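You operate a simulated robot arm through the tools that you are given. There is no shell and no other tool.

You are at the controls of a simulated two-armed robot. One attempt, no reset.

JOB
Switch on, pump the cylinder up to about 150 bar and shut the red valve to hold it.
Fine: set the dial to about 150 bar; stop the pump last; no oil spilt.

The check looks at the end state, three seconds after you hand in, the way a careful person would. Anything else that was tipped, shoved, dropped, spilled or broken makes it a failure.

ROBOT AND FRAMES
Two 7-joint arms with fingered hands on one trunk that stands fixed in place. Base frame: the origin is at the foot of the trunk, x ahead of it, y to its left, z up. Lengths are in mm, angles in degrees, forces in N, time in s.
The left shoulder is at [108, 170, 1128], the right one opposite. With the tool pointing down near the work surface each hand reaches from about 100 to 760 mm from the base axis, measured 20 degrees to its own side. Payload 4 kg a hand.
The tool frame of a hand sits at the grasp point between the pads (the TCP): z along the fingers, y along the line on which they close. The tips reach 26 mm beyond it. The gripper opens to 132 mm. The gripper's body begins 73 mm behind the TCP. The gripper is a hand of 4 fingers: y runs from the thumb to the fingers, the wrist lies at [0, 0, -224] in the tool frame, and closing takes about 1.5 s.
Orientation is that of the tool frame in the base frame, as a unit quaternion [w, x, y, z]. With the fingers straight down and closing along the base's y, the tool's x points along the base's -x, its y along +y and its z along -z.

CONTROLS
- The arms move only by the tool move_arm. It takes "left_targets", "right_targets" or both (then of equal length, played together; a hand with none holds still); each is one flat list of numbers, 6 for each row, row after row: the turn, a rotation vector about the tool's x, y, z in units of 4 degrees (1.0 is 4 degrees), then the shift along the tool's x, y, z in units of 40 mm (1.0 is 40 mm). In form: [wx, wy, wz, tx, ty, tz, wx, wy, wz, tx, ty, tz, ...]. A call has 1 to 20 rows; each row shifts and turns the commanded pose from where the row before left it, along the tool's axes as they then stand. "left_grip" and "right_grip" are, for a hand that has rows, the gripper command, from -1 (fully open) to 1 (shut), values between in proportion, set as the call begins (left out, the last holds). A call with a number of a shift or a turn outside -1 to 1 is refused whole. Each row takes 0.2 s and may step no farther than 50 mm and 8.6 degrees from the row before; otherwise, or with a gripper value out of range, the whole call is refused. Where a pose cannot be reached the arm comes as near as it can. A force on the tool above 40 N (or 10 N above the force at the start of the call, whichever is more), or a blocked arm, ends the call early, and 0.2 s more pass. Each finger travels about 108 mm/s and halts on what it meets, pressing with about 30 N; the grip force reading is that of the motor and also rises with nothing between the fingers. The clock runs only during rows and for 0.2 s after the last one: add rows that do not move to give the fingers time. The reply holds the time, the measured pose of the TCP, the force on the tool along the base axes, the opening and the grip force, in the units named above and with some noise, with the torque about the TCP (base axes, N m) and any sound that the robot's microphone picked up.
- Cameras (640 x 400 px; columns grow to the right, rows downward): "scene" is now at [190.9, 62.9, 1326.7]; the picture's right is [0.67, -0.74, 0.00], its down [-0.27, -0.25, -0.93] and it looks along [0.69, 0.62, -0.37] (base axes); focal length 214 px, centre (320, 200). "left" rides on the left gripper at [-73, 6, -93] in its tool frame; the picture's right is [-0.08, -1.00, 0.00], its down [0.78, -0.06, -0.62] and it looks along [0.62, -0.05, 0.79] (tool axes); focal length 230 px, centre (320, 200). "right" rides on the right gripper at [73, 6, -94] in its tool frame; the picture's right is [-0.08, 1.00, 0.00], its down [-0.78, -0.06, -0.62] and it looks along [-0.61, -0.05, 0.79] (tool axes); focal length 230 px, centre (320, 200). There is no depth. A picture from a camera that has moved, and an enlarged one, comes with that camera's place and axes in the base frame and with its lens.
- capture(camera): a new picture of that camera. The clock stands still meanwhile.
- raise_lower(by): slides the trunk up (or, below 0, down) by that many mm; the arms and the scene camera ride with it, the base frame stays. It gives what a move gives, with no picture.
- set_fingers(finger1, finger2, finger3, thumb_bend, hand): sets how far each is bent, from 0 (flat) to 1 (curled in); at 0.3 the hand is open as for a grip, at 0.7 the pads meet at the TCP. One left out holds its place. A second passes; each finger stops where it meets its share of the squeeze, and holds until it gets a number again. A gripper value or a shape takes the hand back. It gives what a move gives, with no picture; readings hold the bend of each and the force on the fingers (four entries, about 0 where the hand has none), thumb and palm.
- preshape(shape, hand): the hand has 4 fingers and takes this shape, open, in about a second: jaw (thumb against the fingers, like two jaws); tri (thumb and two fingers); tip (a fingertip pinch); poke (one finger out to press); point (the index stretched); flat (the hand flat); cup (the hand cupped); fist (a fist). The gripper value then closes the fingers along that shape, each until it touches; the sizes above hold for jaw. It gives what a move gives, with no picture.
- aim_head(pan, tilt): turns the head with the scene camera to pan (to the left, within 80 degrees either way) and tilt (down, from -29 to 69), counted from straight ahead of the robot. It gives what a move gives.
- inspect(camera, box): a new picture of the part [left, top, right, bottom] of that camera's present view, enlarged. The clock stands still meanwhile.
- job_done(): hands the job in; it is judged then, once.

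Places have to be worked out from the pictures, the camera data and where the tool is seen. Open the grippers and draw the arms clear of the work before you hand the job in, unless the task says otherwise.

The tools are called by a JSON object that holds its "method" and its "body". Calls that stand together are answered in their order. move_arm: Moves the arms, as the interface text tells. Its arguments: {"type":"object","properties":{"left_targets":{"type":"array"},"left_grip":{"type":"number"},"right_targets":{"type":"array"},"right_grip":{"type":"number"}},"required":[]} The other tools are called the same way: raise_lower (by) slides the trunk up or down; preshape (shape, hand) gives the hand a shape; set_fingers (finger1, finger2, finger3, thumb_bend, hand) moves the fingers one by one; aim_head (pan, tilt) turns the head that bears the scene camera; capture (camera) takes a picture; inspect (camera, box) takes an enlarged picture of a part of a camera's view; job_done () hands the job in.

At the start:

```text
clock: 0.0
left_tcp_pos: [313.8, 426.9, 1078.1]
left_tcp_rot: [0.0, -0.008, 1.0, -0.019]
left_contact_force: [0.5, 0.6, -0.4]
left_moment: [-0.01, -0.01, 0.0]
left_finger_gap: 131.9
left_grasp_force: 0.1
left_shape: jaw
left_bend: [0.3, 0.3, 0.3, 0.3]
left_finger forces: [0.0, 0.1, 0.0, 0.1, 0.0, 0.0]
right_tcp_pos: [459.0, 18.9, 1174.6]
right_tcp_rot: [0.0, 0.0, 1.0, 0.0]
right_contact_force: [0.5, -0.3, -0.2]
right_moment: [0.04, -0.02, 0.0]
right_finger_gap: 131.9
right_grasp_force: 0.0
right_shape: jaw
right_bend: [0.3, 0.3, 0.3, 0.3]
right_finger forces: [0.0, 0.0, 0.1, 0.0, 0.0, 0.0]
trunk travel left (down, up): [-144.0, 208.0]
head pan, tilt: [42.5, 68.8]
```

scene: 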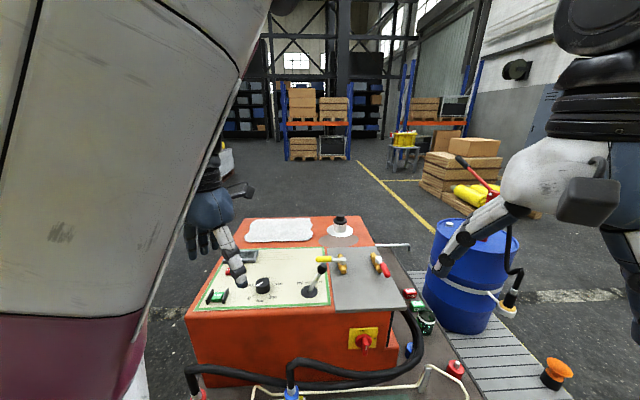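
right: 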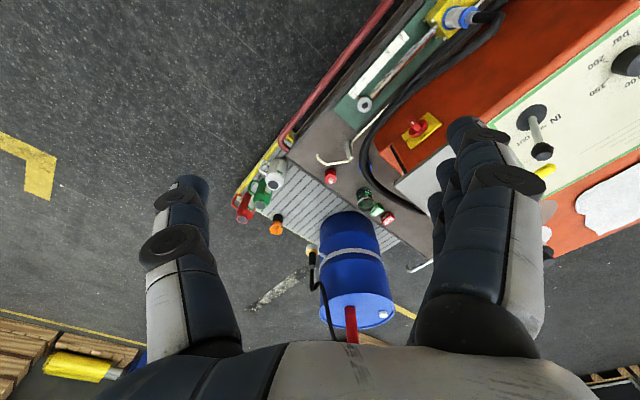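
left: 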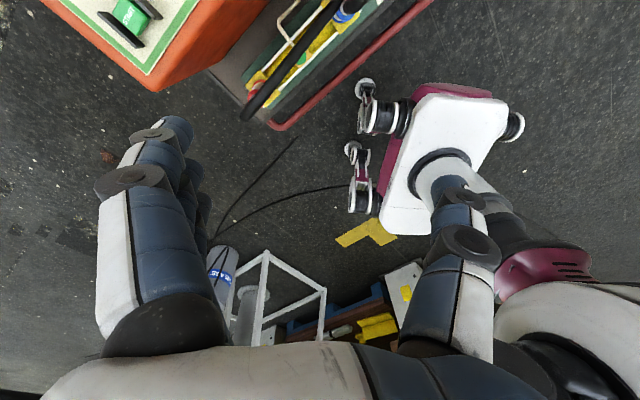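

I see a red power unit with a panel (green switch, dial, lever, valves, red main switch on the side). I'll take enlarged pictures to understand the parts.

{"method": "inspect", "body": {"camera": "scene", "box": [180, 200, 440, 362]}}

{"method": "inspect", "body": {"camera": "right", "box": [400, 0, 640, 260]}}

{"method": "inspect", "body": {"camera": "scene", "box": [300, 230, 410, 300]}}

```text
2.46 times, centred on (310, 281) of scene
camera zoom: at [190.9, 62.9, 1326.7], right [0.67, -0.74, 0.0], down [-0.27, -0.25, -0.93], along [0.69, 0.62, -0.37], focal length 528 px, centre (345, 1)
```

zoom: 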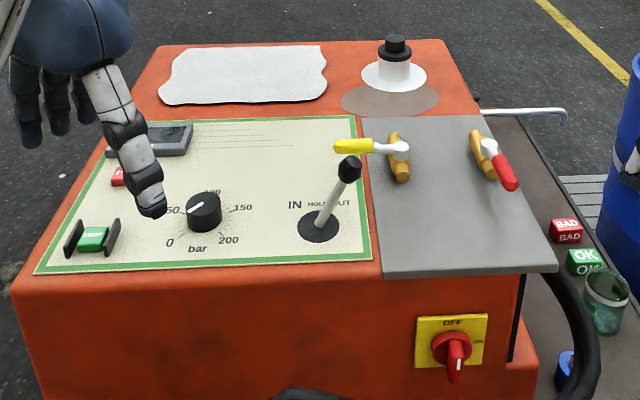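

```text
1.54 times, centred on (520, 130) of right
camera zoom: at [386.4, 24.3, 1268.5], right [0.08, 1.0, 0.0], down [0.78, -0.06, 0.62], along [0.61, -0.05, -0.79], focal length 354 px, centre (12, 308)
```

zoom: 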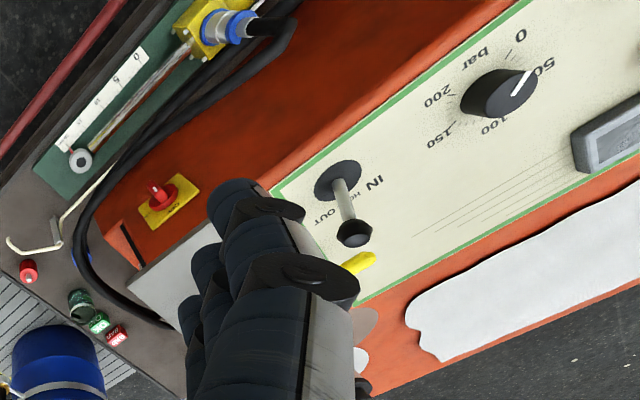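

```text
5.71 times, centred on (355, 265) of scene
camera zoom: at [190.9, 62.9, 1326.7], right [0.67, -0.74, 0.0], down [-0.27, -0.25, -0.93], along [0.69, 0.62, -0.37], focal length 1226 px, centre (120, -171)
```

zoom: 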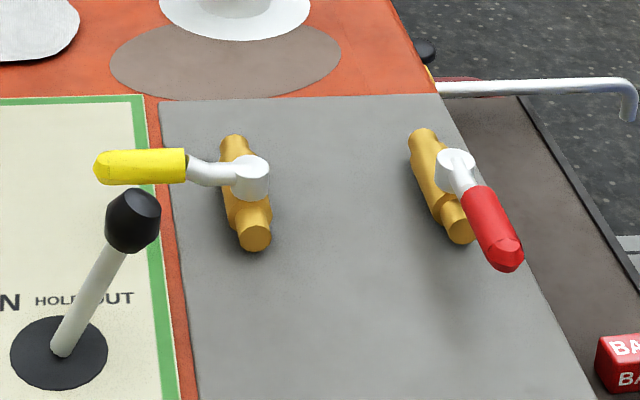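

The panel sits about at (530,510,770), yawed about 45°. The left hand hides part of it, so I move that hand to its left and look again.

{"method": "move_arm", "body": {"left_targets": [0, 0, 0, 0.67, 0.74, 0, 0, 0, 0, 0.67, 0.74, 0, 0, 0, 0, 0.67, 0.74, 0, 0, 0, 0, 0.67, 0.74, 0, 0, 0, 0, 0.67, 0.74, 0]}}

{"method": "capture", "body": {"camera": "scene"}}

{"method": "inspect", "body": {"camera": "scene", "box": [190, 240, 340, 320]}}

{"method": "inspect", "body": {"camera": "scene", "box": [320, 310, 420, 372]}}

```text
clock: 1.2
left_tcp_pos: [176.3, 575.4, 1071.8]
left_tcp_rot: [0.001, -0.008, 1.0, -0.019]
left_contact_force: [-0.4, 0.9, 0.4]
left_moment: [-0.04, -0.02, 0.01]
left_finger_gap: 131.9
left_grasp_force: 0.2
left_shape: jaw
left_bend: [0.3, 0.3, 0.3, 0.3]
left_finger forces: [0.0, 0.0, 0.0, 0.0, 0.1, 0.1]
right_tcp_pos: [459.5, 20.2, 1174.0]
right_tcp_rot: [-0.001, 0.0, 1.0, -0.001]
right_contact_force: [0.3, -1.0, 0.3]
right_moment: [-0.01, -0.02, -0.01]
right_finger_gap: 131.9
right_grasp_force: 0.0
right_shape: jaw
right_bend: [0.3, 0.3, 0.3, 0.3]
right_finger forces: [0.1, 0.0, 0.0, 0.0, 0.0, 0.0]
trunk travel left (down, up): [-144.0, 208.0]
head pan, tilt: [42.5, 68.8]
```

```text
taken
camera scene: at [162.5, 39.5, 1261.8], right [0.68, -0.74, 0.0], down [-0.69, -0.63, -0.36], along [0.27, 0.24, -0.93], focal length 214 px, centre (320, 200)
```

scene: 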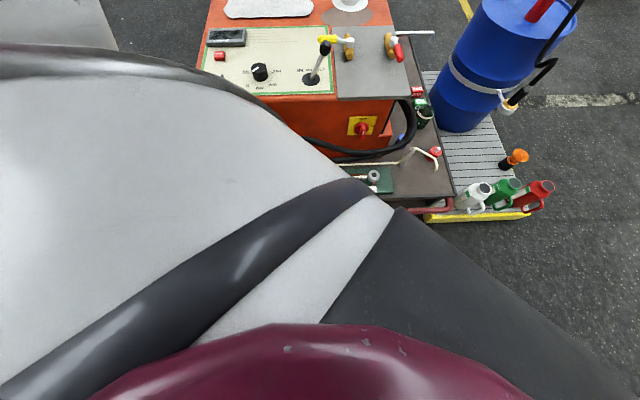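

```text
4.27 times, centred on (265, 280) of scene
camera zoom: at [162.5, 39.5, 1261.8], right [0.68, -0.74, 0.0], down [-0.69, -0.63, -0.36], along [0.27, 0.24, -0.93], focal length 915 px, centre (555, -141)
```

zoom: 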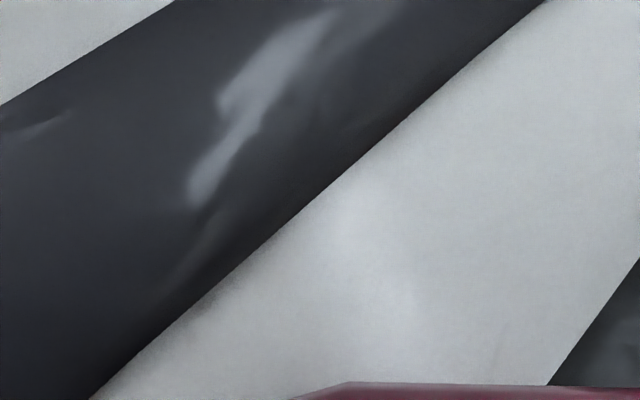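

```text
6.40 times, centred on (370, 341) of scene
camera zoom: at [162.5, 39.5, 1261.8], right [0.68, -0.74, 0.0], down [-0.69, -0.63, -0.36], along [0.27, 0.24, -0.93], focal length 1373 px, centre (0, -702)
```

zoom: 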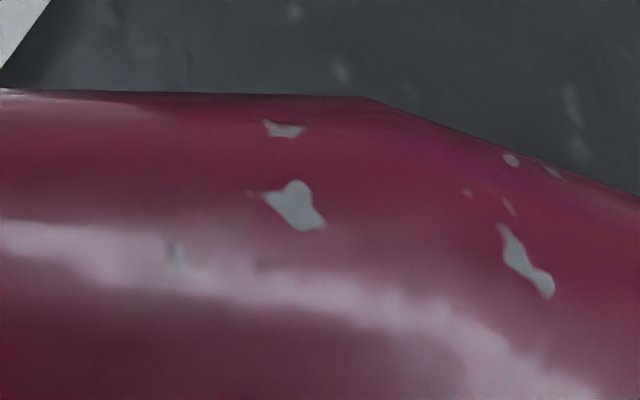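

The head has now really gone to 69° tilt; I'll tilt it up to about 38° for a useful view.

{"method": "aim_head", "body": {"pan": 40, "tilt": 35}}

{"method": "capture", "body": {"camera": "scene"}}

{"method": "capture", "body": {"camera": "right"}}

{"method": "capture", "body": {"camera": "left"}}

```text
clock: 2.2
left_tcp_pos: [176.9, 573.7, 1071.1]
left_tcp_rot: [0.0, -0.008, 1.0, -0.019]
left_contact_force: [0.2, -0.2, -0.8]
left_moment: [-0.03, 0.0, 0.02]
left_finger_gap: 131.8
left_grasp_force: 0.1
left_shape: jaw
left_bend: [0.3, 0.3, 0.3, 0.3]
left_finger forces: [0.1, 0.1, 0.1, 0.0, 0.0, 0.0]
right_tcp_pos: [459.6, 18.7, 1174.9]
right_tcp_rot: [0.0, 0.0, 1.0, 0.0]
right_contact_force: [0.0, 0.0, 0.3]
right_moment: [0.01, -0.01, 0.0]
right_finger_gap: 131.7
right_grasp_force: 0.0
right_shape: jaw
right_bend: [0.3, 0.3, 0.3, 0.3]
right_finger forces: [0.0, 0.0, 0.0, 0.0, 0.1, 0.0]
trunk travel left (down, up): [-144.0, 208.0]
head pan, tilt: [40.0, 35.0]
```

```text
taken
camera scene: at [189.2, 57.4, 1305.3], right [0.64, -0.77, 0.0], down [-0.44, -0.37, -0.82], along [0.63, 0.53, -0.57], focal length 214 px, centre (320, 200)
```

scene: 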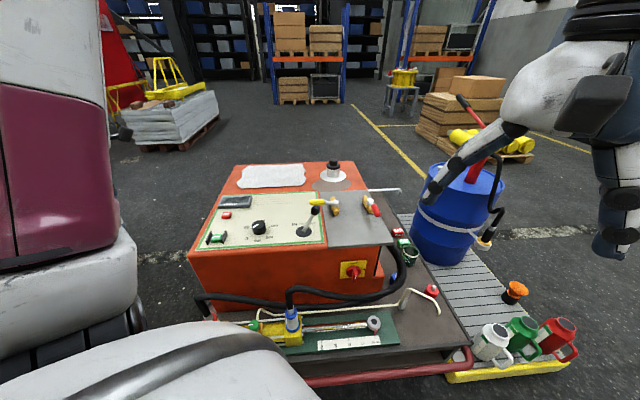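

```text
taken
camera right: at [386.5, 24.2, 1268.6], right [0.08, 1.0, 0.0], down [0.78, -0.06, 0.62], along [0.61, -0.05, -0.79], focal length 230 px, centre (320, 200)
```

right: 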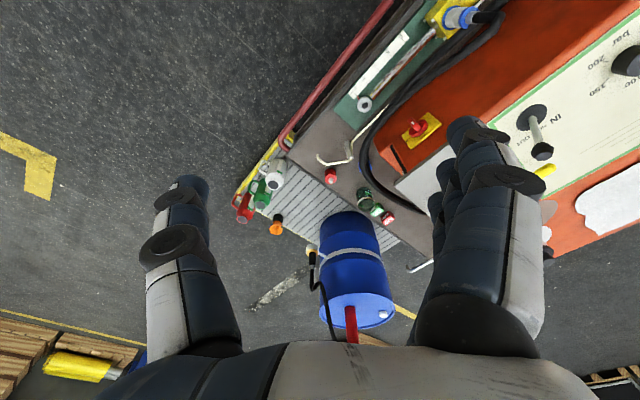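

```text
taken
camera left: at [250.3, 584.6, 1165.2], right [0.09, -0.99, 0.04], down [-0.78, -0.05, 0.62], along [-0.61, -0.09, -0.78], focal length 230 px, centre (320, 200)
```

left: 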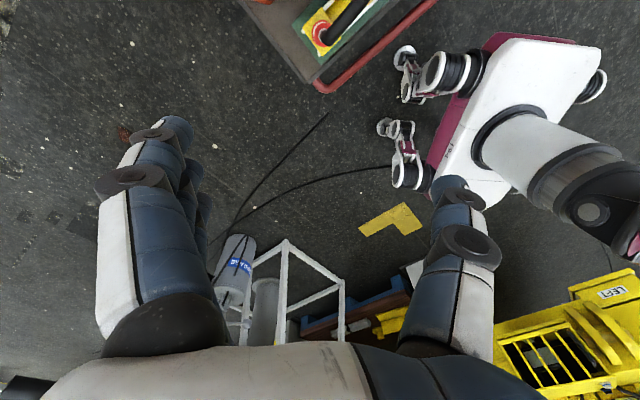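

{"method": "inspect", "body": {"camera": "scene", "box": [190, 180, 350, 280]}}

{"method": "inspect", "body": {"camera": "scene", "box": [310, 240, 410, 302]}}

{"method": "inspect", "body": {"camera": "scene", "box": [200, 270, 470, 380]}}

{"method": "inspect", "body": {"camera": "scene", "box": [285, 150, 415, 231]}}

```text
4.00 times, centred on (270, 230) of scene
camera zoom: at [189.2, 57.4, 1305.3], right [0.64, -0.77, 0.0], down [-0.44, -0.37, -0.82], along [0.63, 0.53, -0.57], focal length 858 px, centre (520, 80)
```

zoom: 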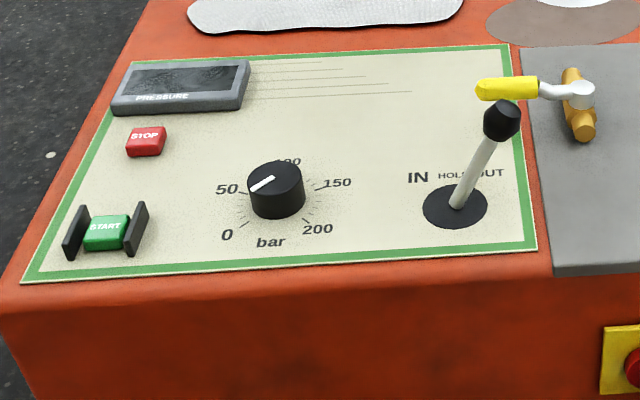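

```text
6.40 times, centred on (360, 271) of scene
camera zoom: at [189.2, 57.4, 1305.3], right [0.64, -0.77, 0.0], down [-0.44, -0.37, -0.82], along [0.63, 0.53, -0.57], focal length 1373 px, centre (64, -254)
```

zoom: 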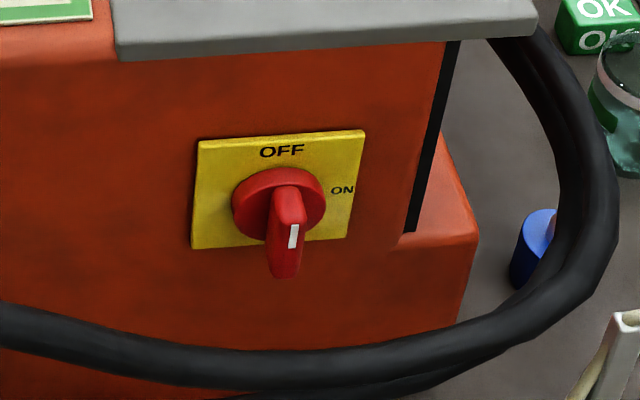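

```text
2.37 times, centred on (335, 325) of scene
camera zoom: at [189.2, 57.4, 1305.3], right [0.64, -0.77, 0.0], down [-0.44, -0.37, -0.82], along [0.63, 0.53, -0.57], focal length 508 px, centre (284, -96)
```

zoom: 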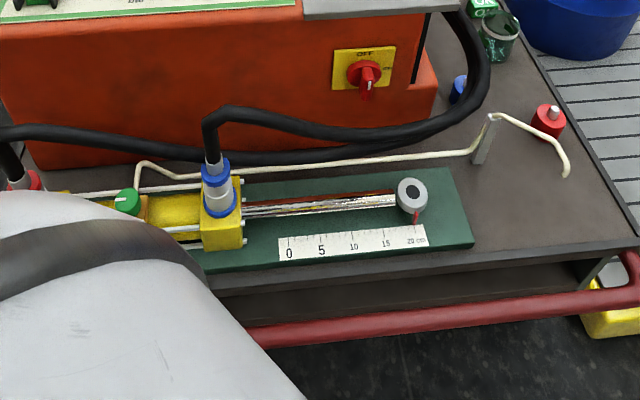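

```text
4.92 times, centred on (350, 190) of scene
camera zoom: at [189.2, 57.4, 1305.3], right [0.64, -0.77, 0.0], down [-0.44, -0.37, -0.82], along [0.63, 0.53, -0.57], focal length 1056 px, centre (172, 247)
```

zoom: 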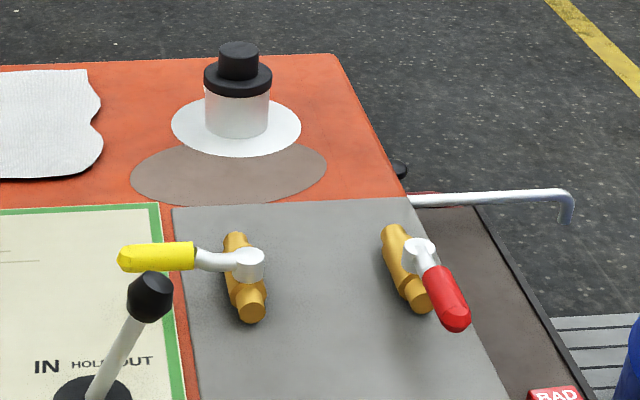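

Now I can read things: the red valve handle lies along its body (open), yellow is across (closed), the lever leans to OUT, the mains switch is at OFF. I lower the trunk a bit for reach, then bring the left hand round toward the front of the unit and park the right hand further right.

{"method": "raise_lower", "body": {"by": -80}}

{"method": "move_arm", "body": {"left_targets": [0, 0, 0, -0.845, -0.76, 0, 0, 0, 0, -0.845, -0.76, 0, 0, 0, 0, -0.845, -0.76, 0, 0, 0, 0, -0.845, -0.76, 0, 0, 0, 0, -0.845, -0.76, 0, 0, 0, 0, -0.845, -0.76, 0, 0, 0, 0, -0.845, -0.76, 0, 0, 0, 0, -0.845, -0.76, 0, 0, 0, 0, -0.845, -0.76, 0], "right_targets": [0, 0, 0, 0, -0.45, 0, 0, 0, 0, 0, -0.45, 0, 0, 0, 0, 0, -0.45, 0, 0, 0, 0, 0, -0.45, 0, 0, 0, 0, 0, -0.45, 0, 0, 0, 0, 0, -0.45, 0, 0, 0, 0, 0, -0.45, 0, 0, 0, 0, 0, -0.45, 0, 0, 0, 0, 0, -0.45, 0]}}

{"method": "capture", "body": {"camera": "scene"}}

```text
clock: 3.4
left_tcp_pos: [176.6, 571.7, 994.3]
left_tcp_rot: [0.002, -0.008, 1.0, -0.019]
left_contact_force: [0.9, -1.0, 0.3]
left_moment: [0.01, -0.05, 0.01]
left_finger_gap: 131.8
left_grasp_force: 0.1
left_shape: jaw
left_bend: [0.3, 0.3, 0.3, 0.3]
left_finger forces: [0.0, 0.0, 0.0, 0.0, 0.1, 0.0]
right_tcp_pos: [458.2, 19.6, 1097.2]
right_tcp_rot: [0.003, 0.0, 1.0, 0.001]
right_contact_force: [0.4, 0.4, 0.3]
right_moment: [0.02, -0.04, -0.05]
right_finger_gap: 132.0
right_grasp_force: 0.0
right_shape: jaw
right_bend: [0.3, 0.3, 0.3, 0.3]
right_finger forces: [0.0, 0.0, 0.1, 0.0, 0.0, 0.0]
trunk travel left (down, up): [-64.0, 288.0]
head pan, tilt: [40.0, 35.0]
```

```text
clock: 5.4
left_tcp_pos: [496.8, 407.9, 965.3]
left_tcp_rot: [-0.006, -0.03, 0.999, -0.044]
left_contact_force: [0.0, 0.6, -0.4]
left_moment: [0.0, 0.0, 0.06]
left_finger_gap: 131.5
left_grasp_force: 0.0
left_shape: jaw
left_bend: [0.3, 0.3, 0.3, 0.3]
left_finger forces: [0.1, 0.0, 0.1, 0.0, 0.1, 0.0]
left hand out of reach, approached as far as the arm can: row 5, 6, 7, 8, 9
right_tcp_pos: [460.9, -144.2, 1095.1]
right_tcp_rot: [0.0, 0.0, 1.0, -0.001]
right_contact_force: [-0.2, 0.2, 0.4]
right_moment: [-0.03, 0.06, 0.03]
right_finger_gap: 131.6
right_grasp_force: 0.1
right_shape: jaw
right_bend: [0.3, 0.3, 0.3, 0.3]
right_finger forces: [0.1, 0.0, 0.0, 0.0, 0.1, 0.1]
trunk travel left (down, up): [-64.0, 288.0]
head pan, tilt: [40.0, 35.0]
```

```text
taken
camera scene: at [275.5, 57.2, 1212.6], right [0.64, -0.77, 0.0], down [-0.44, -0.37, -0.82], along [0.63, 0.53, -0.57], focal length 214 px, centre (320, 200)
```

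scene: 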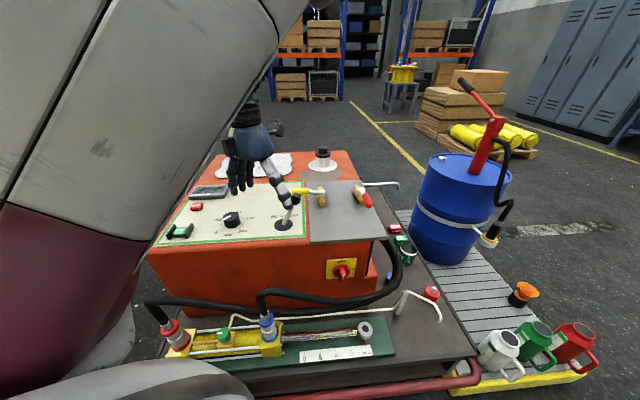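

The left arm stalled short of the target (it ended above the lever at z≈965, free of contact). I test how the commanded pose stands with one small upward step.

{"method": "move_arm", "body": {"left_targets": [0, 0, 0, 0, 0, -0.3, 0, 0, 0, 0, 0, 0]}}

```text
clock: 6.0
left_tcp_pos: [498.4, 409.0, 979.4]
left_tcp_rot: [-0.001, -0.027, 0.999, -0.045]
left_contact_force: [0.1, -0.3, 0.6]
left_moment: [-0.01, 0.02, 0.02]
left_finger_gap: 131.8
left_grasp_force: 0.0
left_shape: jaw
left_bend: [0.3, 0.3, 0.3, 0.3]
left_finger forces: [0.0, 0.1, 0.1, 0.0, 0.0, 0.1]
left hand out of reach, approached as far as the arm can: row 1
right_tcp_pos: [459.3, -143.5, 1094.9]
right_tcp_rot: [-0.001, 0.001, 1.0, 0.0]
right_contact_force: [-0.2, 0.7, -0.2]
right_moment: [0.01, 0.0, -0.03]
right_finger_gap: 132.0
right_grasp_force: 0.0
right_shape: jaw
right_bend: [0.3, 0.3, 0.3, 0.3]
right_finger forces: [0.1, 0.0, 0.0, 0.0, 0.0, 0.0]
trunk travel left (down, up): [-64.0, 288.0]
head pan, tilt: [40.0, 35.0]
```

The command seems to restart from where the arm is. I now yaw the left hand 45° to line up with the unit and see if the arm follows.

{"method": "move_arm", "body": {"left_targets": [0, 0, -1, 0, 0, -0.2, 0, 0, -1, 0, 0, -0.2, 0, 0, -1, 0, 0, -0.2, 0, 0, -1, 0, 0, -0.2, 0, 0, -1, 0, 0, -0.2, 0, 0, -1, 0, 0, 0, 0, 0, -1, 0, 0, 0, 0, 0, -1, 0, 0, 0, 0, 0, -1, 0, 0, 0, 0, 0, -1, 0, 0, 0, 0, 0, -1, 0, 0, 0]}}

{"method": "capture", "body": {"camera": "scene"}}

{"method": "capture", "body": {"camera": "left"}}

```text
clock: 8.4
left_tcp_pos: [500.2, 418.8, 1018.0]
left_tcp_rot: [-0.017, -0.4, 0.916, -0.04]
left_contact_force: [0.5, 0.4, 0.4]
left_moment: [0.0, 0.0, 0.0]
left_finger_gap: 132.0
left_grasp_force: 0.1
left_shape: jaw
left_bend: [0.3, 0.3, 0.3, 0.3]
left_finger forces: [0.1, 0.1, 0.0, 0.0, 0.0, 0.0]
left hand out of reach, approached as far as the arm can: row 2, 5
right_tcp_pos: [459.7, -144.0, 1095.3]
right_tcp_rot: [0.0, 0.001, 1.0, 0.0]
right_contact_force: [0.4, -0.2, 0.8]
right_moment: [-0.01, -0.01, 0.01]
right_finger_gap: 131.7
right_grasp_force: 0.1
right_shape: jaw
right_bend: [0.3, 0.3, 0.3, 0.3]
right_finger forces: [0.0, 0.0, 0.1, 0.0, 0.0, 0.0]
trunk travel left (down, up): [-64.0, 288.0]
head pan, tilt: [40.0, 35.0]
```

```text
taken
camera scene: at [275.1, 57.4, 1212.8], right [0.64, -0.77, 0.0], down [-0.44, -0.37, -0.82], along [0.63, 0.53, -0.57], focal length 214 px, centre (320, 200)
```

scene: 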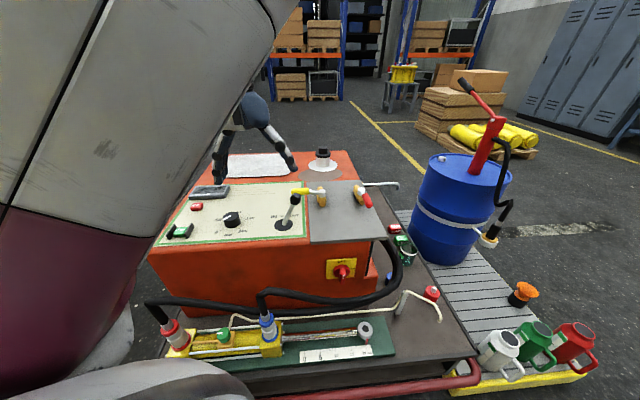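

```text
taken
camera left: at [545.9, 486.2, 1106.0], right [0.78, -0.62, 0.06], down [-0.49, -0.56, 0.67], along [-0.38, -0.55, -0.74], focal length 230 px, centre (320, 200)
```

left: 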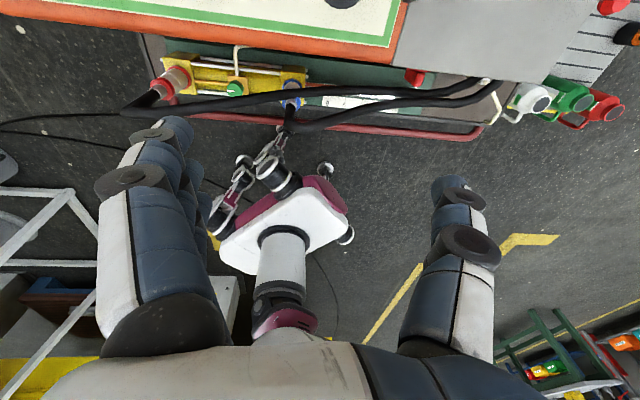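

The hand is now over the panel, pointing down and yawed with the unit, so setting the dial first is convenient. I zoom in for precise positions from the new camera place.

{"method": "inspect", "body": {"camera": "scene", "box": [150, 170, 330, 282]}}

{"method": "inspect", "body": {"camera": "scene", "box": [200, 195, 264, 235]}}

{"method": "inspect", "body": {"camera": "scene", "box": [310, 245, 374, 285]}}

{"method": "inspect", "body": {"camera": "scene", "box": [270, 140, 414, 230]}}

```text
3.56 times, centred on (240, 226) of scene
camera zoom: at [275.1, 57.4, 1212.8], right [0.64, -0.77, 0.0], down [-0.44, -0.37, -0.82], along [0.63, 0.53, -0.57], focal length 763 px, centre (604, 108)
```

zoom: 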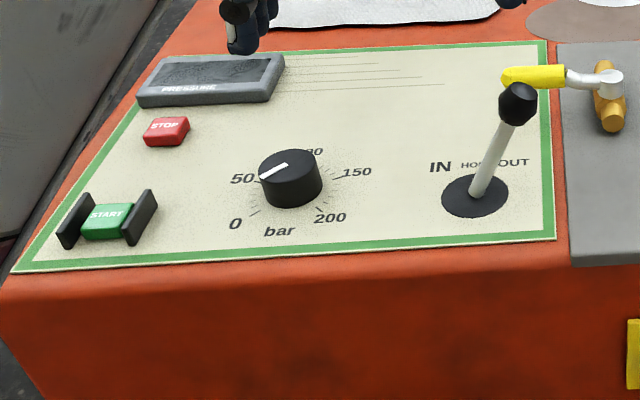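

```text
10.00 times, centred on (232, 215) of scene
camera zoom: at [275.1, 57.4, 1212.8], right [0.64, -0.77, 0.0], down [-0.44, -0.37, -0.82], along [0.63, 0.53, -0.57], focal length 2145 px, centre (1200, 50)
```

zoom: 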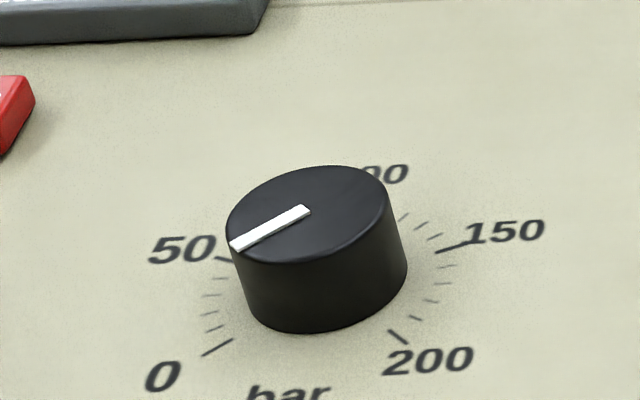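

```text
10.00 times, centred on (342, 265) of scene
camera zoom: at [275.1, 57.4, 1212.8], right [0.64, -0.77, 0.0], down [-0.44, -0.37, -0.82], along [0.63, 0.53, -0.57], focal length 2145 px, centre (100, -450)
```

zoom: 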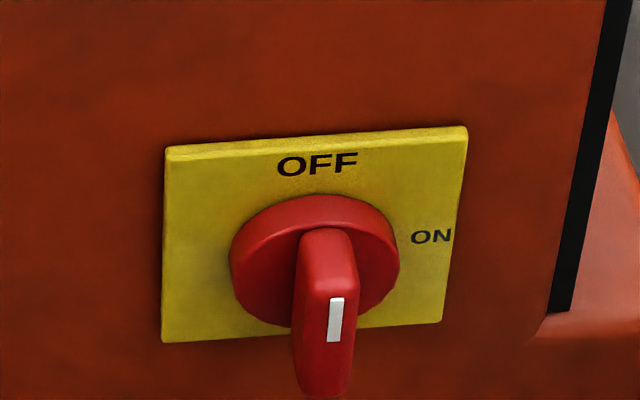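

```text
4.44 times, centred on (342, 185) of scene
camera zoom: at [275.1, 57.4, 1212.8], right [0.64, -0.77, 0.0], down [-0.44, -0.37, -0.82], along [0.63, 0.53, -0.57], focal length 953 px, centre (222, 267)
```

zoom: 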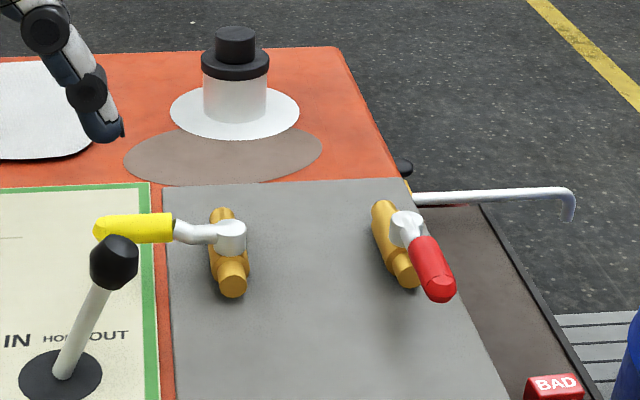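

The dial is at 0 and centred near (491,595), top z≈800, 48 mm across; 150 is 202.5° clockwise. I straighten the hand, move it above the dial and partly descend.

{"method": "move_arm", "body": {"left_targets": [-0.85, -0.92, 0, 0, 0, 0, 0, 0, 0, -0.612, 0.634, 0, 0, 0, 0, -0.612, 0.634, 0, 0, 0, 0, -0.612, 0.634, 0, 0, 0, 0, -0.612, 0.634, 0, 0, 0, 0, -0.612, 0.634, 0, 0, 0, 0, 0, 0, 0.9, 0, 0, 0, 0, 0, 0.9, 0, 0, 0, 0, 0, 0.9], "left_grip": -1}}

{"method": "capture", "body": {"camera": "left"}}

{"method": "capture", "body": {"camera": "scene"}}

```text
clock: 10.4
left_tcp_pos: [513.9, 603.9, 923.5]
left_tcp_rot: [0.01, -0.382, 0.924, 0.022]
left_contact_force: [0.0, 0.4, -0.2]
left_moment: [0.01, 0.0, 0.0]
left_finger_gap: 132.0
left_grasp_force: 0.2
left_shape: jaw
left_bend: [0.3, 0.3, 0.3, 0.3]
left_finger forces: [0.0, 0.0, 0.0, 0.0, 0.1, 0.1]
left hand out of reach, approached as far as the arm can: row 1
right_tcp_pos: [460.1, -143.7, 1095.8]
right_tcp_rot: [0.0, 0.0, 1.0, 0.001]
right_contact_force: [-0.1, 0.5, -0.3]
right_moment: [0.01, 0.0, -0.03]
right_finger_gap: 131.8
right_grasp_force: 0.0
right_shape: jaw
right_bend: [0.3, 0.3, 0.3, 0.3]
right_finger forces: [0.0, 0.1, 0.0, 0.1, 0.1, 0.1]
trunk travel left (down, up): [-64.0, 288.0]
head pan, tilt: [40.0, 35.0]
```

```text
taken
camera left: at [560.2, 656.2, 1020.9], right [0.76, -0.65, -0.03], down [-0.51, -0.63, 0.58], along [-0.4, -0.43, -0.81], focal length 230 px, centre (320, 200)
```

left: 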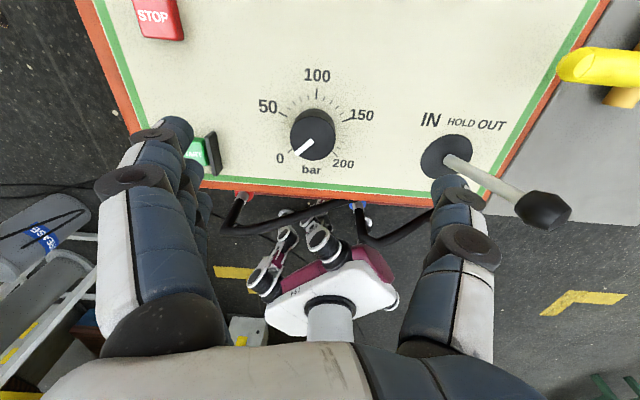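

```text
taken
camera scene: at [275.6, 57.8, 1212.5], right [0.64, -0.77, 0.0], down [-0.44, -0.37, -0.82], along [0.63, 0.53, -0.57], focal length 214 px, centre (320, 200)
```

scene: 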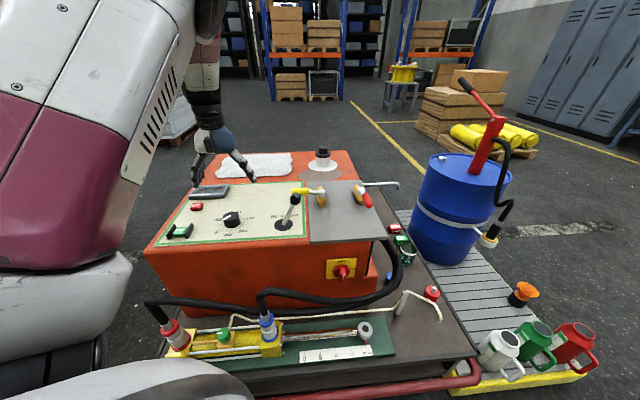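

The left camera gives a superb view of the panel. I zoom on the dial to fix its centre relative to the hand.

{"method": "inspect", "body": {"camera": "left", "box": [240, 60, 400, 160]}}

```text
4.00 times, centred on (320, 110) of left
camera zoom: at [560.2, 656.2, 1020.9], right [0.76, -0.65, -0.03], down [-0.51, -0.63, 0.58], along [-0.4, -0.43, -0.81], focal length 920 px, centre (320, 560)
```

zoom: 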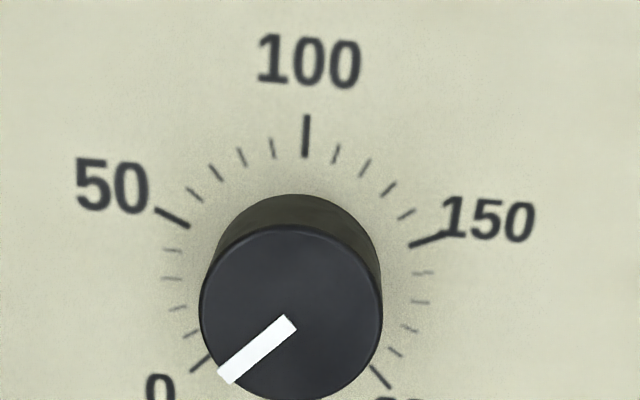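

The left camera puts the dial axis at about (493,600). I level the hand, centre it and descend to z≈846 to check before the final descent.

{"method": "move_arm", "body": {"left_targets": [0.487, 0.486, 0, 0, 0, 0, 0, 0, 0, 0.44, 0.3, 0, 0, 0, 0, 0, 0, 0.97, 0, 0, 0, 0, 0, 0.97, 0, 0, 0, 0, 0, 0]}}

{"method": "capture", "body": {"camera": "left"}}

```text
clock: 11.6
left_tcp_pos: [491.3, 599.5, 847.2]
left_tcp_rot: [0.002, -0.382, 0.924, 0.0]
left_contact_force: [-0.4, 0.3, -0.1]
left_moment: [0.02, 0.01, -0.02]
left_finger_gap: 132.0
left_grasp_force: 0.2
left_shape: jaw
left_bend: [0.3, 0.3, 0.3, 0.3]
left_finger forces: [0.0, 0.1, 0.1, 0.0, 0.0, 0.0]
right_tcp_pos: [459.7, -144.2, 1095.1]
right_tcp_rot: [0.0, 0.0, 1.0, -0.001]
right_contact_force: [-0.6, 0.6, 0.3]
right_moment: [-0.01, -0.01, 0.0]
right_finger_gap: 132.0
right_grasp_force: 0.0
right_shape: jaw
right_bend: [0.3, 0.3, 0.3, 0.3]
right_finger forces: [0.0, 0.0, 0.1, 0.0, 0.0, 0.1]
trunk travel left (down, up): [-64.0, 288.0]
head pan, tilt: [40.0, 35.0]
```

```text
taken
camera left: at [539.1, 655.7, 941.2], right [0.76, -0.65, 0.0], down [-0.52, -0.6, 0.61], along [-0.4, -0.47, -0.79], focal length 230 px, centre (320, 200)
```

left: 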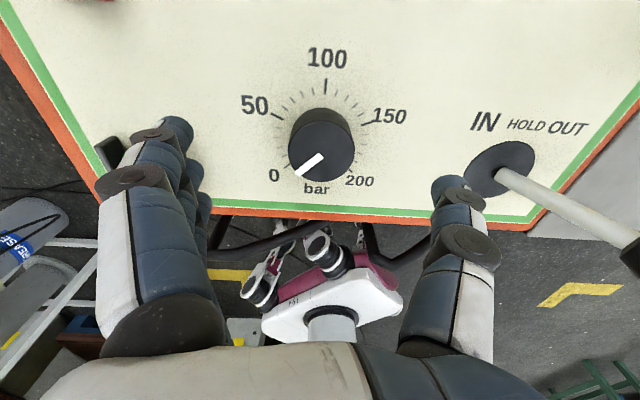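

{"method": "inspect", "body": {"camera": "left", "box": [240, 80, 400, 200]}}

```text
3.33 times, centred on (320, 140) of left
camera zoom: at [539.1, 655.7, 941.2], right [0.76, -0.65, 0.0], down [-0.52, -0.6, 0.61], along [-0.4, -0.47, -0.79], focal length 767 px, centre (320, 400)
```

zoom: 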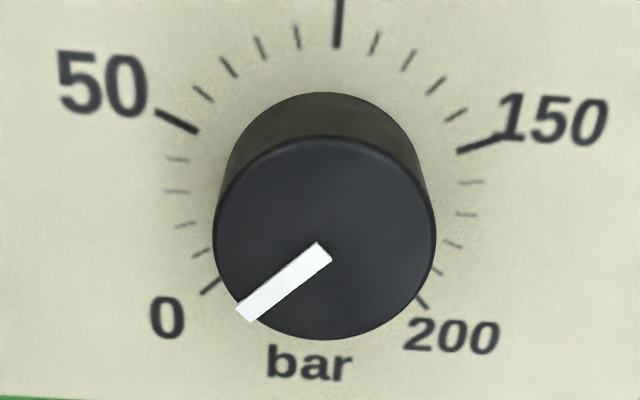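

The knob axis is ~5 mm further from the robot than the hand axis. I correct and descend to z≈804, then close on the knob.

{"method": "move_arm", "body": {"left_targets": [0, 0, 0, -0.118, -0.025, 0.3, 0, 0, 0, 0, 0, 0.4, 0, 0, 0, 0, 0, 0.38, 0, 0, 0, 0, 0, 0]}}

{"method": "move_arm", "body": {"left_targets": [0, 0, 0, 0, 0, 0, 0, 0, 0, 0, 0, 0, 0, 0, 0, 0, 0, 0, 0, 0, 0, 0, 0, 0, 0, 0, 0, 0, 0, 0, 0, 0, 0, 0, 0, 0, 0, 0, 0, 0, 0, 0, 0, 0, 0, 0, 0, 0], "left_grip": 1}}

{"method": "capture", "body": {"camera": "left"}}

```text
clock: 12.6
left_tcp_pos: [496.9, 602.6, 803.4]
left_tcp_rot: [0.001, -0.383, 0.924, -0.001]
left_contact_force: [0.0, 0.1, 0.3]
left_moment: [0.0, -0.02, 0.01]
left_finger_gap: 132.0
left_grasp_force: 0.1
left_shape: jaw
left_bend: [0.3, 0.3, 0.3, 0.3]
left_finger forces: [0.0, 0.0, 0.0, 0.0, 0.0, 0.0]
right_tcp_pos: [459.7, -144.0, 1095.2]
right_tcp_rot: [0.0, 0.0, 1.0, -0.001]
right_contact_force: [0.6, -0.2, -0.2]
right_moment: [0.03, -0.04, -0.02]
right_finger_gap: 131.9
right_grasp_force: 0.1
right_shape: jaw
right_bend: [0.3, 0.3, 0.3, 0.3]
right_finger forces: [0.0, 0.0, 0.0, 0.0, 0.1, 0.0]
trunk travel left (down, up): [-64.0, 288.0]
head pan, tilt: [40.0, 35.0]
```

```text
clock: 14.4
left_tcp_pos: [497.1, 601.7, 803.6]
left_tcp_rot: [0.002, -0.382, 0.924, 0.0]
left_contact_force: [5.8, -5.2, -2.6]
left_moment: [-0.01, -0.05, -0.07]
left_finger_gap: 28.7
left_grasp_force: 30.1
left_shape: jaw
left_bend: [0.69, 0.73, 0.73, 0.7]
left_finger forces: [0.1, 9.9, 10.5, 0.1, 28.3, 0.0]
right_tcp_pos: [459.9, -144.8, 1093.6]
right_tcp_rot: [0.0, 0.0, 1.0, 0.0]
right_contact_force: [-0.7, 0.2, 1.0]
right_moment: [-0.02, -0.03, -0.01]
right_finger_gap: 131.9
right_grasp_force: 0.0
right_shape: jaw
right_bend: [0.3, 0.3, 0.3, 0.3]
right_finger forces: [0.1, 0.0, 0.0, 0.0, 0.0, 0.1]
trunk travel left (down, up): [-64.0, 288.0]
head pan, tilt: [40.0, 35.0]
```

```text
taken
camera left: at [544.1, 658.7, 897.4], right [0.76, -0.65, 0.0], down [-0.52, -0.6, 0.61], along [-0.4, -0.47, -0.79], focal length 230 px, centre (320, 200)
```

left: 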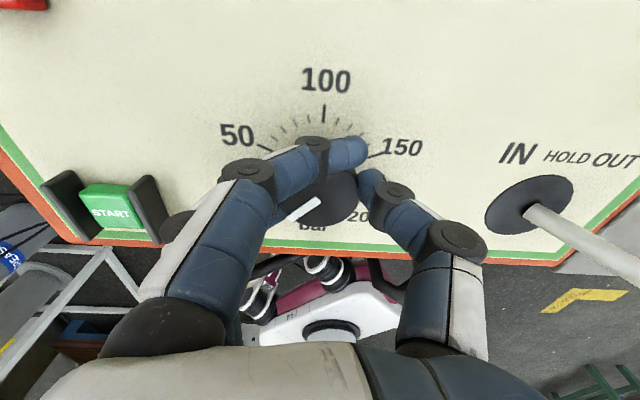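

The fingers hold the knob (about 30 N). I turn clockwise about 67° and look.

{"method": "move_arm", "body": {"left_targets": [0, 0, 0.99, 0, 0, 0, 0, 0, 0.99, 0, 0, 0, 0, 0, 0.99, 0, 0, 0, 0, 0, 0.99, 0, 0, 0, 0, 0, 0.99, 0, 0, 0, 0, 0, 0.99, 0, 0, 0, 0, 0, 0.99, 0, 0, 0, 0, 0, 0.99, 0, 0, 0, 0, 0, 0.99, 0, 0, 0, 0, 0, 0.99, 0, 0, 0, 0, 0, 0.99, 0, 0, 0, 0, 0, 0.99, 0, 0, 0, 0, 0, 0.99, 0, 0, 0, 0, 0, 0.99, 0, 0, 0, 0, 0, 0.99, 0, 0, 0, 0, 0, 0.99, 0, 0, 0, 0, 0, 0.99, 0, 0, 0]}}

{"method": "capture", "body": {"camera": "left"}}

{"method": "inspect", "body": {"camera": "scene", "box": [180, 170, 290, 240]}}

```text
clock: 18.0
left_tcp_pos: [498.7, 598.5, 804.1]
left_tcp_rot: [0.003, 0.196, 0.981, 0.0]
left_contact_force: [15.7, -32.5, -1.1]
left_moment: [-0.66, -0.27, 0.29]
left_finger_gap: 29.6
left_grasp_force: 29.6
left_shape: jaw
left_bend: [0.7, 0.74, 0.74, 0.7]
left_finger forces: [5.0, 8.0, 5.6, 0.1, 38.5, 0.1]
right_tcp_pos: [459.4, -146.0, 1094.4]
right_tcp_rot: [-0.001, 0.0, 1.0, 0.001]
right_contact_force: [0.3, 0.4, 0.2]
right_moment: [0.0, 0.0, 0.01]
right_finger_gap: 131.8
right_grasp_force: 0.0
right_shape: jaw
right_bend: [0.3, 0.3, 0.3, 0.3]
right_finger forces: [0.0, 0.0, 0.1, 0.0, 0.0, 0.0]
trunk travel left (down, up): [-64.0, 288.0]
head pan, tilt: [40.0, 35.0]
```

```text
taken
camera left: at [567.2, 577.7, 898.4], right [-0.31, -0.95, 0.0], down [-0.75, 0.25, 0.61], along [-0.58, 0.19, -0.79], focal length 230 px, centre (320, 200)
```

left: 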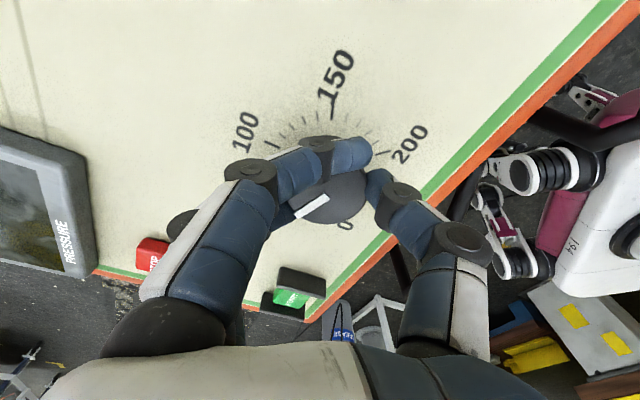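

```text
5.71 times, centred on (235, 205) of scene
camera zoom: at [276.5, 54.7, 1212.6], right [0.64, -0.77, 0.0], down [-0.44, -0.37, -0.82], along [0.63, 0.53, -0.57], focal length 1226 px, centre (806, 171)
```

zoom: 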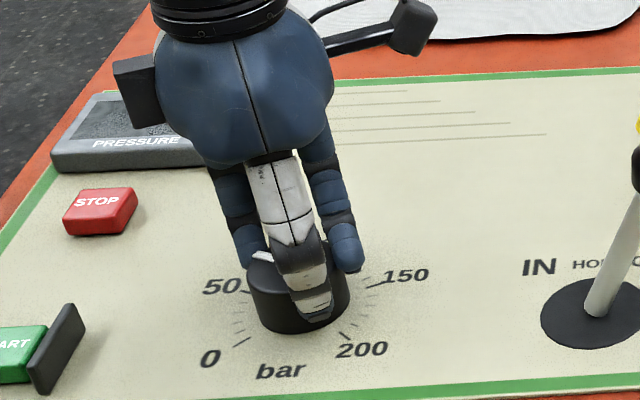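

The knob followed to about 50. I open, wait, and rotate the hand back for the next bite.

{"method": "move_arm", "body": {"left_targets": [0, 0, 0, 0, 0, 0, 0, 0, 0, 0, 0, 0, 0, 0, 0, 0, 0, 0, 0, 0, -0.99, 0, 0, 0, 0, 0, -0.99, 0, 0, 0, 0, 0, -0.99, 0, 0, 0, 0, 0, -0.99, 0, 0, 0, 0, 0, -0.99, 0, 0, 0, 0, 0, -0.99, 0, 0, 0, 0, 0, -0.99, 0, 0, 0, 0, 0, -0.99, 0, 0, 0, 0, 0, -0.99, 0, 0, 0, 0, 0, -0.99, 0, 0, 0, 0, 0, -0.99, 0, 0, 0, 0, 0, -0.99, 0, 0, 0, 0, 0, -0.99, 0, 0, 0, 0, 0, -0.99, 0, 0, 0, 0, 0, -0.99, 0, 0, 0, 0, 0, -0.99, 0, 0, 0, 0, 0, -0.99, 0, 0, 0], "left_grip": -1}}

{"method": "capture", "body": {"camera": "left"}}

```text
clock: 22.2
left_tcp_pos: [496.0, 602.9, 803.1]
left_tcp_rot: [0.002, -0.383, 0.924, 0.0]
left_contact_force: [0.3, 0.3, -0.4]
left_moment: [0.0, -0.01, 0.0]
left_finger_gap: 132.0
left_grasp_force: 0.1
left_shape: jaw
left_bend: [0.3, 0.3, 0.3, 0.3]
left_finger forces: [0.1, 0.0, 0.1, 0.0, 0.0, 0.0]
right_tcp_pos: [459.3, -144.3, 1094.1]
right_tcp_rot: [0.0, 0.0, 1.0, 0.0]
right_contact_force: [0.1, 0.2, -0.3]
right_moment: [-0.01, -0.03, -0.01]
right_finger_gap: 132.0
right_grasp_force: 0.1
right_shape: jaw
right_bend: [0.3, 0.3, 0.3, 0.3]
right_finger forces: [0.0, 0.1, 0.0, 0.0, 0.1, 0.0]
trunk travel left (down, up): [-64.0, 288.0]
head pan, tilt: [40.0, 35.0]
```

```text
taken
camera left: at [543.0, 660.2, 897.8], right [0.76, -0.65, 0.0], down [-0.51, -0.6, 0.61], along [-0.4, -0.47, -0.79], focal length 230 px, centre (320, 200)
```

left: 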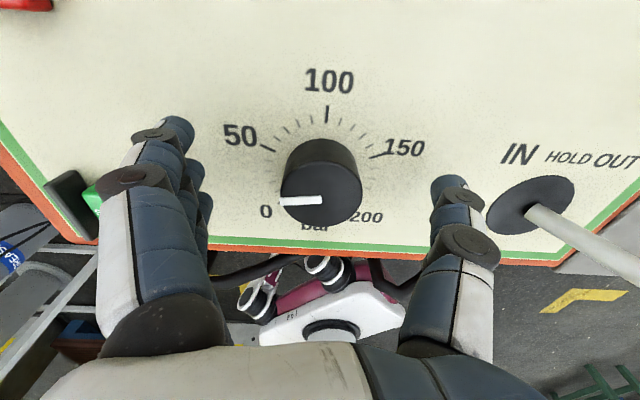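

About 45° of net turn (mark at ~33 bar), so there was some slip. I take the next bite with 80°.

{"method": "move_arm", "body": {"left_targets": [0, 0, 0, 0, 0, 0, 0, 0, 0, 0, 0, 0, 0, 0, 0, 0, 0, 0, 0, 0, 0, 0, 0, 0, 0, 0, 0, 0, 0, 0, 0, 0, 0, 0, 0, 0, 0, 0, 0, 0, 0, 0], "left_grip": 1}}

{"method": "move_arm", "body": {"left_targets": [0, 0, 1, 0, 0, 0, 0, 0, 1, 0, 0, 0, 0, 0, 1, 0, 0, 0, 0, 0, 1, 0, 0, 0, 0, 0, 1, 0, 0, 0, 0, 0, 1, 0, 0, 0, 0, 0, 1, 0, 0, 0, 0, 0, 1, 0, 0, 0, 0, 0, 1, 0, 0, 0, 0, 0, 1, 0, 0, 0, 0, 0, 1, 0, 0, 0, 0, 0, 1, 0, 0, 0, 0, 0, 1, 0, 0, 0, 0, 0, 1, 0, 0, 0, 0, 0, 1, 0, 0, 0, 0, 0, 1, 0, 0, 0, 0, 0, 1, 0, 0, 0, 0, 0, 1, 0, 0, 0, 0, 0, 1, 0, 0, 0, 0, 0, 1, 0, 0, 0]}}

{"method": "capture", "body": {"camera": "left"}}

```text
clock: 23.8
left_tcp_pos: [497.1, 603.5, 805.2]
left_tcp_rot: [0.001, -0.382, 0.924, 0.0]
left_contact_force: [4.6, -4.9, -1.3]
left_moment: [-0.06, -0.03, 0.05]
left_finger_gap: 28.6
left_grasp_force: 29.5
left_shape: jaw
left_bend: [0.68, 0.73, 0.73, 0.7]
left_finger forces: [0.0, 9.8, 10.9, 0.0, 28.1, 0.0]
right_tcp_pos: [460.9, -144.4, 1095.6]
right_tcp_rot: [0.0, -0.001, 1.0, 0.0]
right_contact_force: [0.2, -0.8, 0.2]
right_moment: [0.02, -0.01, 0.01]
right_finger_gap: 132.2
right_grasp_force: 0.0
right_shape: jaw
right_bend: [0.3, 0.3, 0.3, 0.3]
right_finger forces: [0.0, 0.1, 0.1, 0.0, 0.0, 0.0]
trunk travel left (down, up): [-64.0, 288.0]
head pan, tilt: [40.0, 35.0]
```

```text
clock: 27.8
left_tcp_pos: [498.9, 597.3, 804.8]
left_tcp_rot: [0.006, 0.273, 0.962, -0.004]
left_contact_force: [3.7, -20.1, 0.2]
left_moment: [-0.28, -0.11, 0.15]
left_finger_gap: 29.4
left_grasp_force: 30.3
left_shape: jaw
left_bend: [0.69, 0.73, 0.74, 0.7]
left_finger forces: [2.9, 10.3, 9.2, 0.0, 31.7, 0.0]
right_tcp_pos: [459.0, -144.3, 1094.5]
right_tcp_rot: [0.001, -0.001, 1.0, 0.0]
right_contact_force: [-1.0, 0.7, -0.3]
right_moment: [-0.03, 0.01, 0.0]
right_finger_gap: 131.8
right_grasp_force: 0.1
right_shape: jaw
right_bend: [0.3, 0.3, 0.3, 0.3]
right_finger forces: [0.1, 0.1, 0.1, 0.0, 0.0, 0.1]
trunk travel left (down, up): [-64.0, 288.0]
head pan, tilt: [40.0, 35.0]
stopped in row 20 (left hand): the force on the tool passed its limit at 40 N (the readings are from after the stop); the commanded pose is now the measured one
```

```text
taken
camera left: at [562.0, 566.2, 898.9], right [-0.46, -0.89, 0.01], down [-0.7, 0.37, 0.61], along [-0.54, 0.27, -0.79], focal length 230 px, centre (320, 200)
```

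left: 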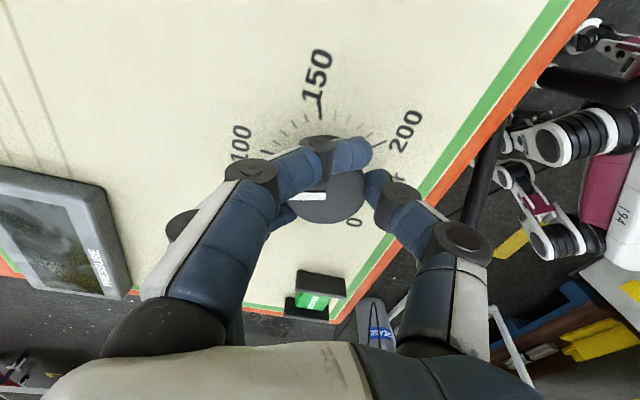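

Mark now about 87 bar. The side force tells the knob axis is ~6 mm nearer the robot, at about (493,599); I open, rotate back, and recentre.

{"method": "move_arm", "body": {"left_targets": [0, 0, 0, 0, 0, 0, 0, 0, 0, 0, 0, 0, 0, 0, 0, 0, 0, 0, 0, 0, -1, 0, 0, 0, 0, 0, -1, 0, 0, 0, 0, 0, -1, 0, 0, 0, 0, 0, -1, 0, 0, 0, 0, 0, -1, 0, 0, 0, 0, 0, -1, 0, 0, 0, 0, 0, -1, 0, 0, 0, 0, 0, -1, 0, 0, 0, 0, 0, -1, 0, 0, 0, 0, 0, -1, 0, 0, 0, 0, 0, -1, 0, 0, 0, 0, 0, -1, 0, 0, 0, 0, 0, -1, 0, 0, 0, 0, 0, -1, 0, 0, 0, 0, 0, -1, 0, 0, 0, 0, 0, -1, 0, 0, 0, 0, 0, -1, 0, 0, 0], "left_grip": -1}}

{"method": "capture", "body": {"camera": "left"}}

```text
clock: 32.0
left_tcp_pos: [497.4, 601.8, 802.5]
left_tcp_rot: [0.002, -0.313, 0.95, -0.002]
left_contact_force: [0.0, 0.2, -0.6]
left_moment: [0.02, -0.01, -0.02]
left_finger_gap: 132.0
left_grasp_force: 0.0
left_shape: jaw
left_bend: [0.3, 0.3, 0.3, 0.3]
left_finger forces: [0.1, 0.0, 0.0, 0.0, 0.0, 0.0]
right_tcp_pos: [458.8, -143.9, 1096.2]
right_tcp_rot: [0.001, 0.0, 1.0, 0.0]
right_contact_force: [0.0, -0.3, 0.5]
right_moment: [0.03, -0.01, 0.02]
right_finger_gap: 132.0
right_grasp_force: 0.0
right_shape: jaw
right_bend: [0.3, 0.3, 0.3, 0.3]
right_finger forces: [0.0, 0.1, 0.0, 0.1, 0.0, 0.1]
trunk travel left (down, up): [-64.0, 288.0]
head pan, tilt: [40.0, 35.0]
```

```text
taken
camera left: at [551.9, 650.4, 897.2], right [0.65, -0.76, 0.01], down [-0.6, -0.51, 0.62], along [-0.46, -0.41, -0.79], focal length 230 px, centre (320, 200)
```

left: 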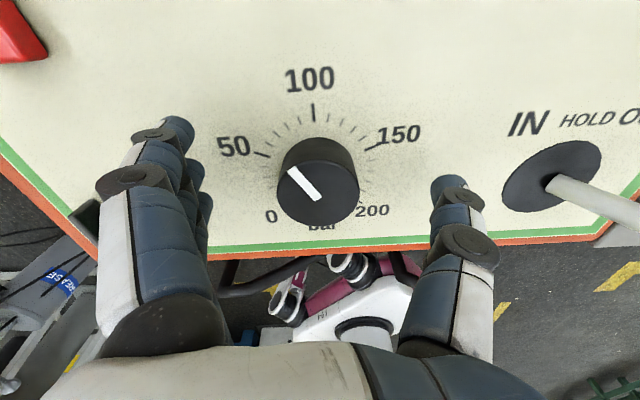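

{"method": "inspect", "body": {"camera": "left", "box": [240, 100, 400, 240]}}

```text
2.86 times, centred on (320, 170) of left
camera zoom: at [551.9, 650.4, 897.2], right [0.65, -0.76, 0.01], down [-0.6, -0.51, 0.62], along [-0.46, -0.41, -0.79], focal length 657 px, centre (320, 286)
```

zoom: 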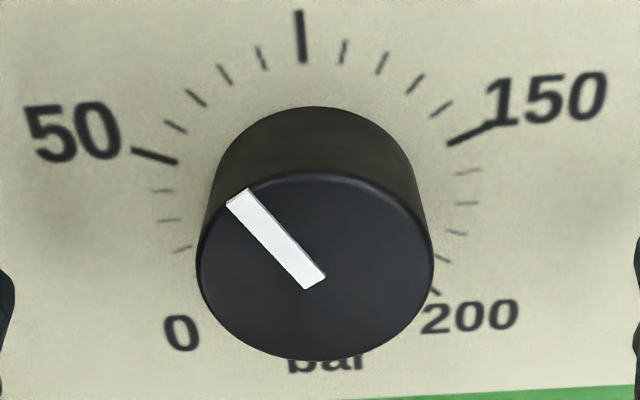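

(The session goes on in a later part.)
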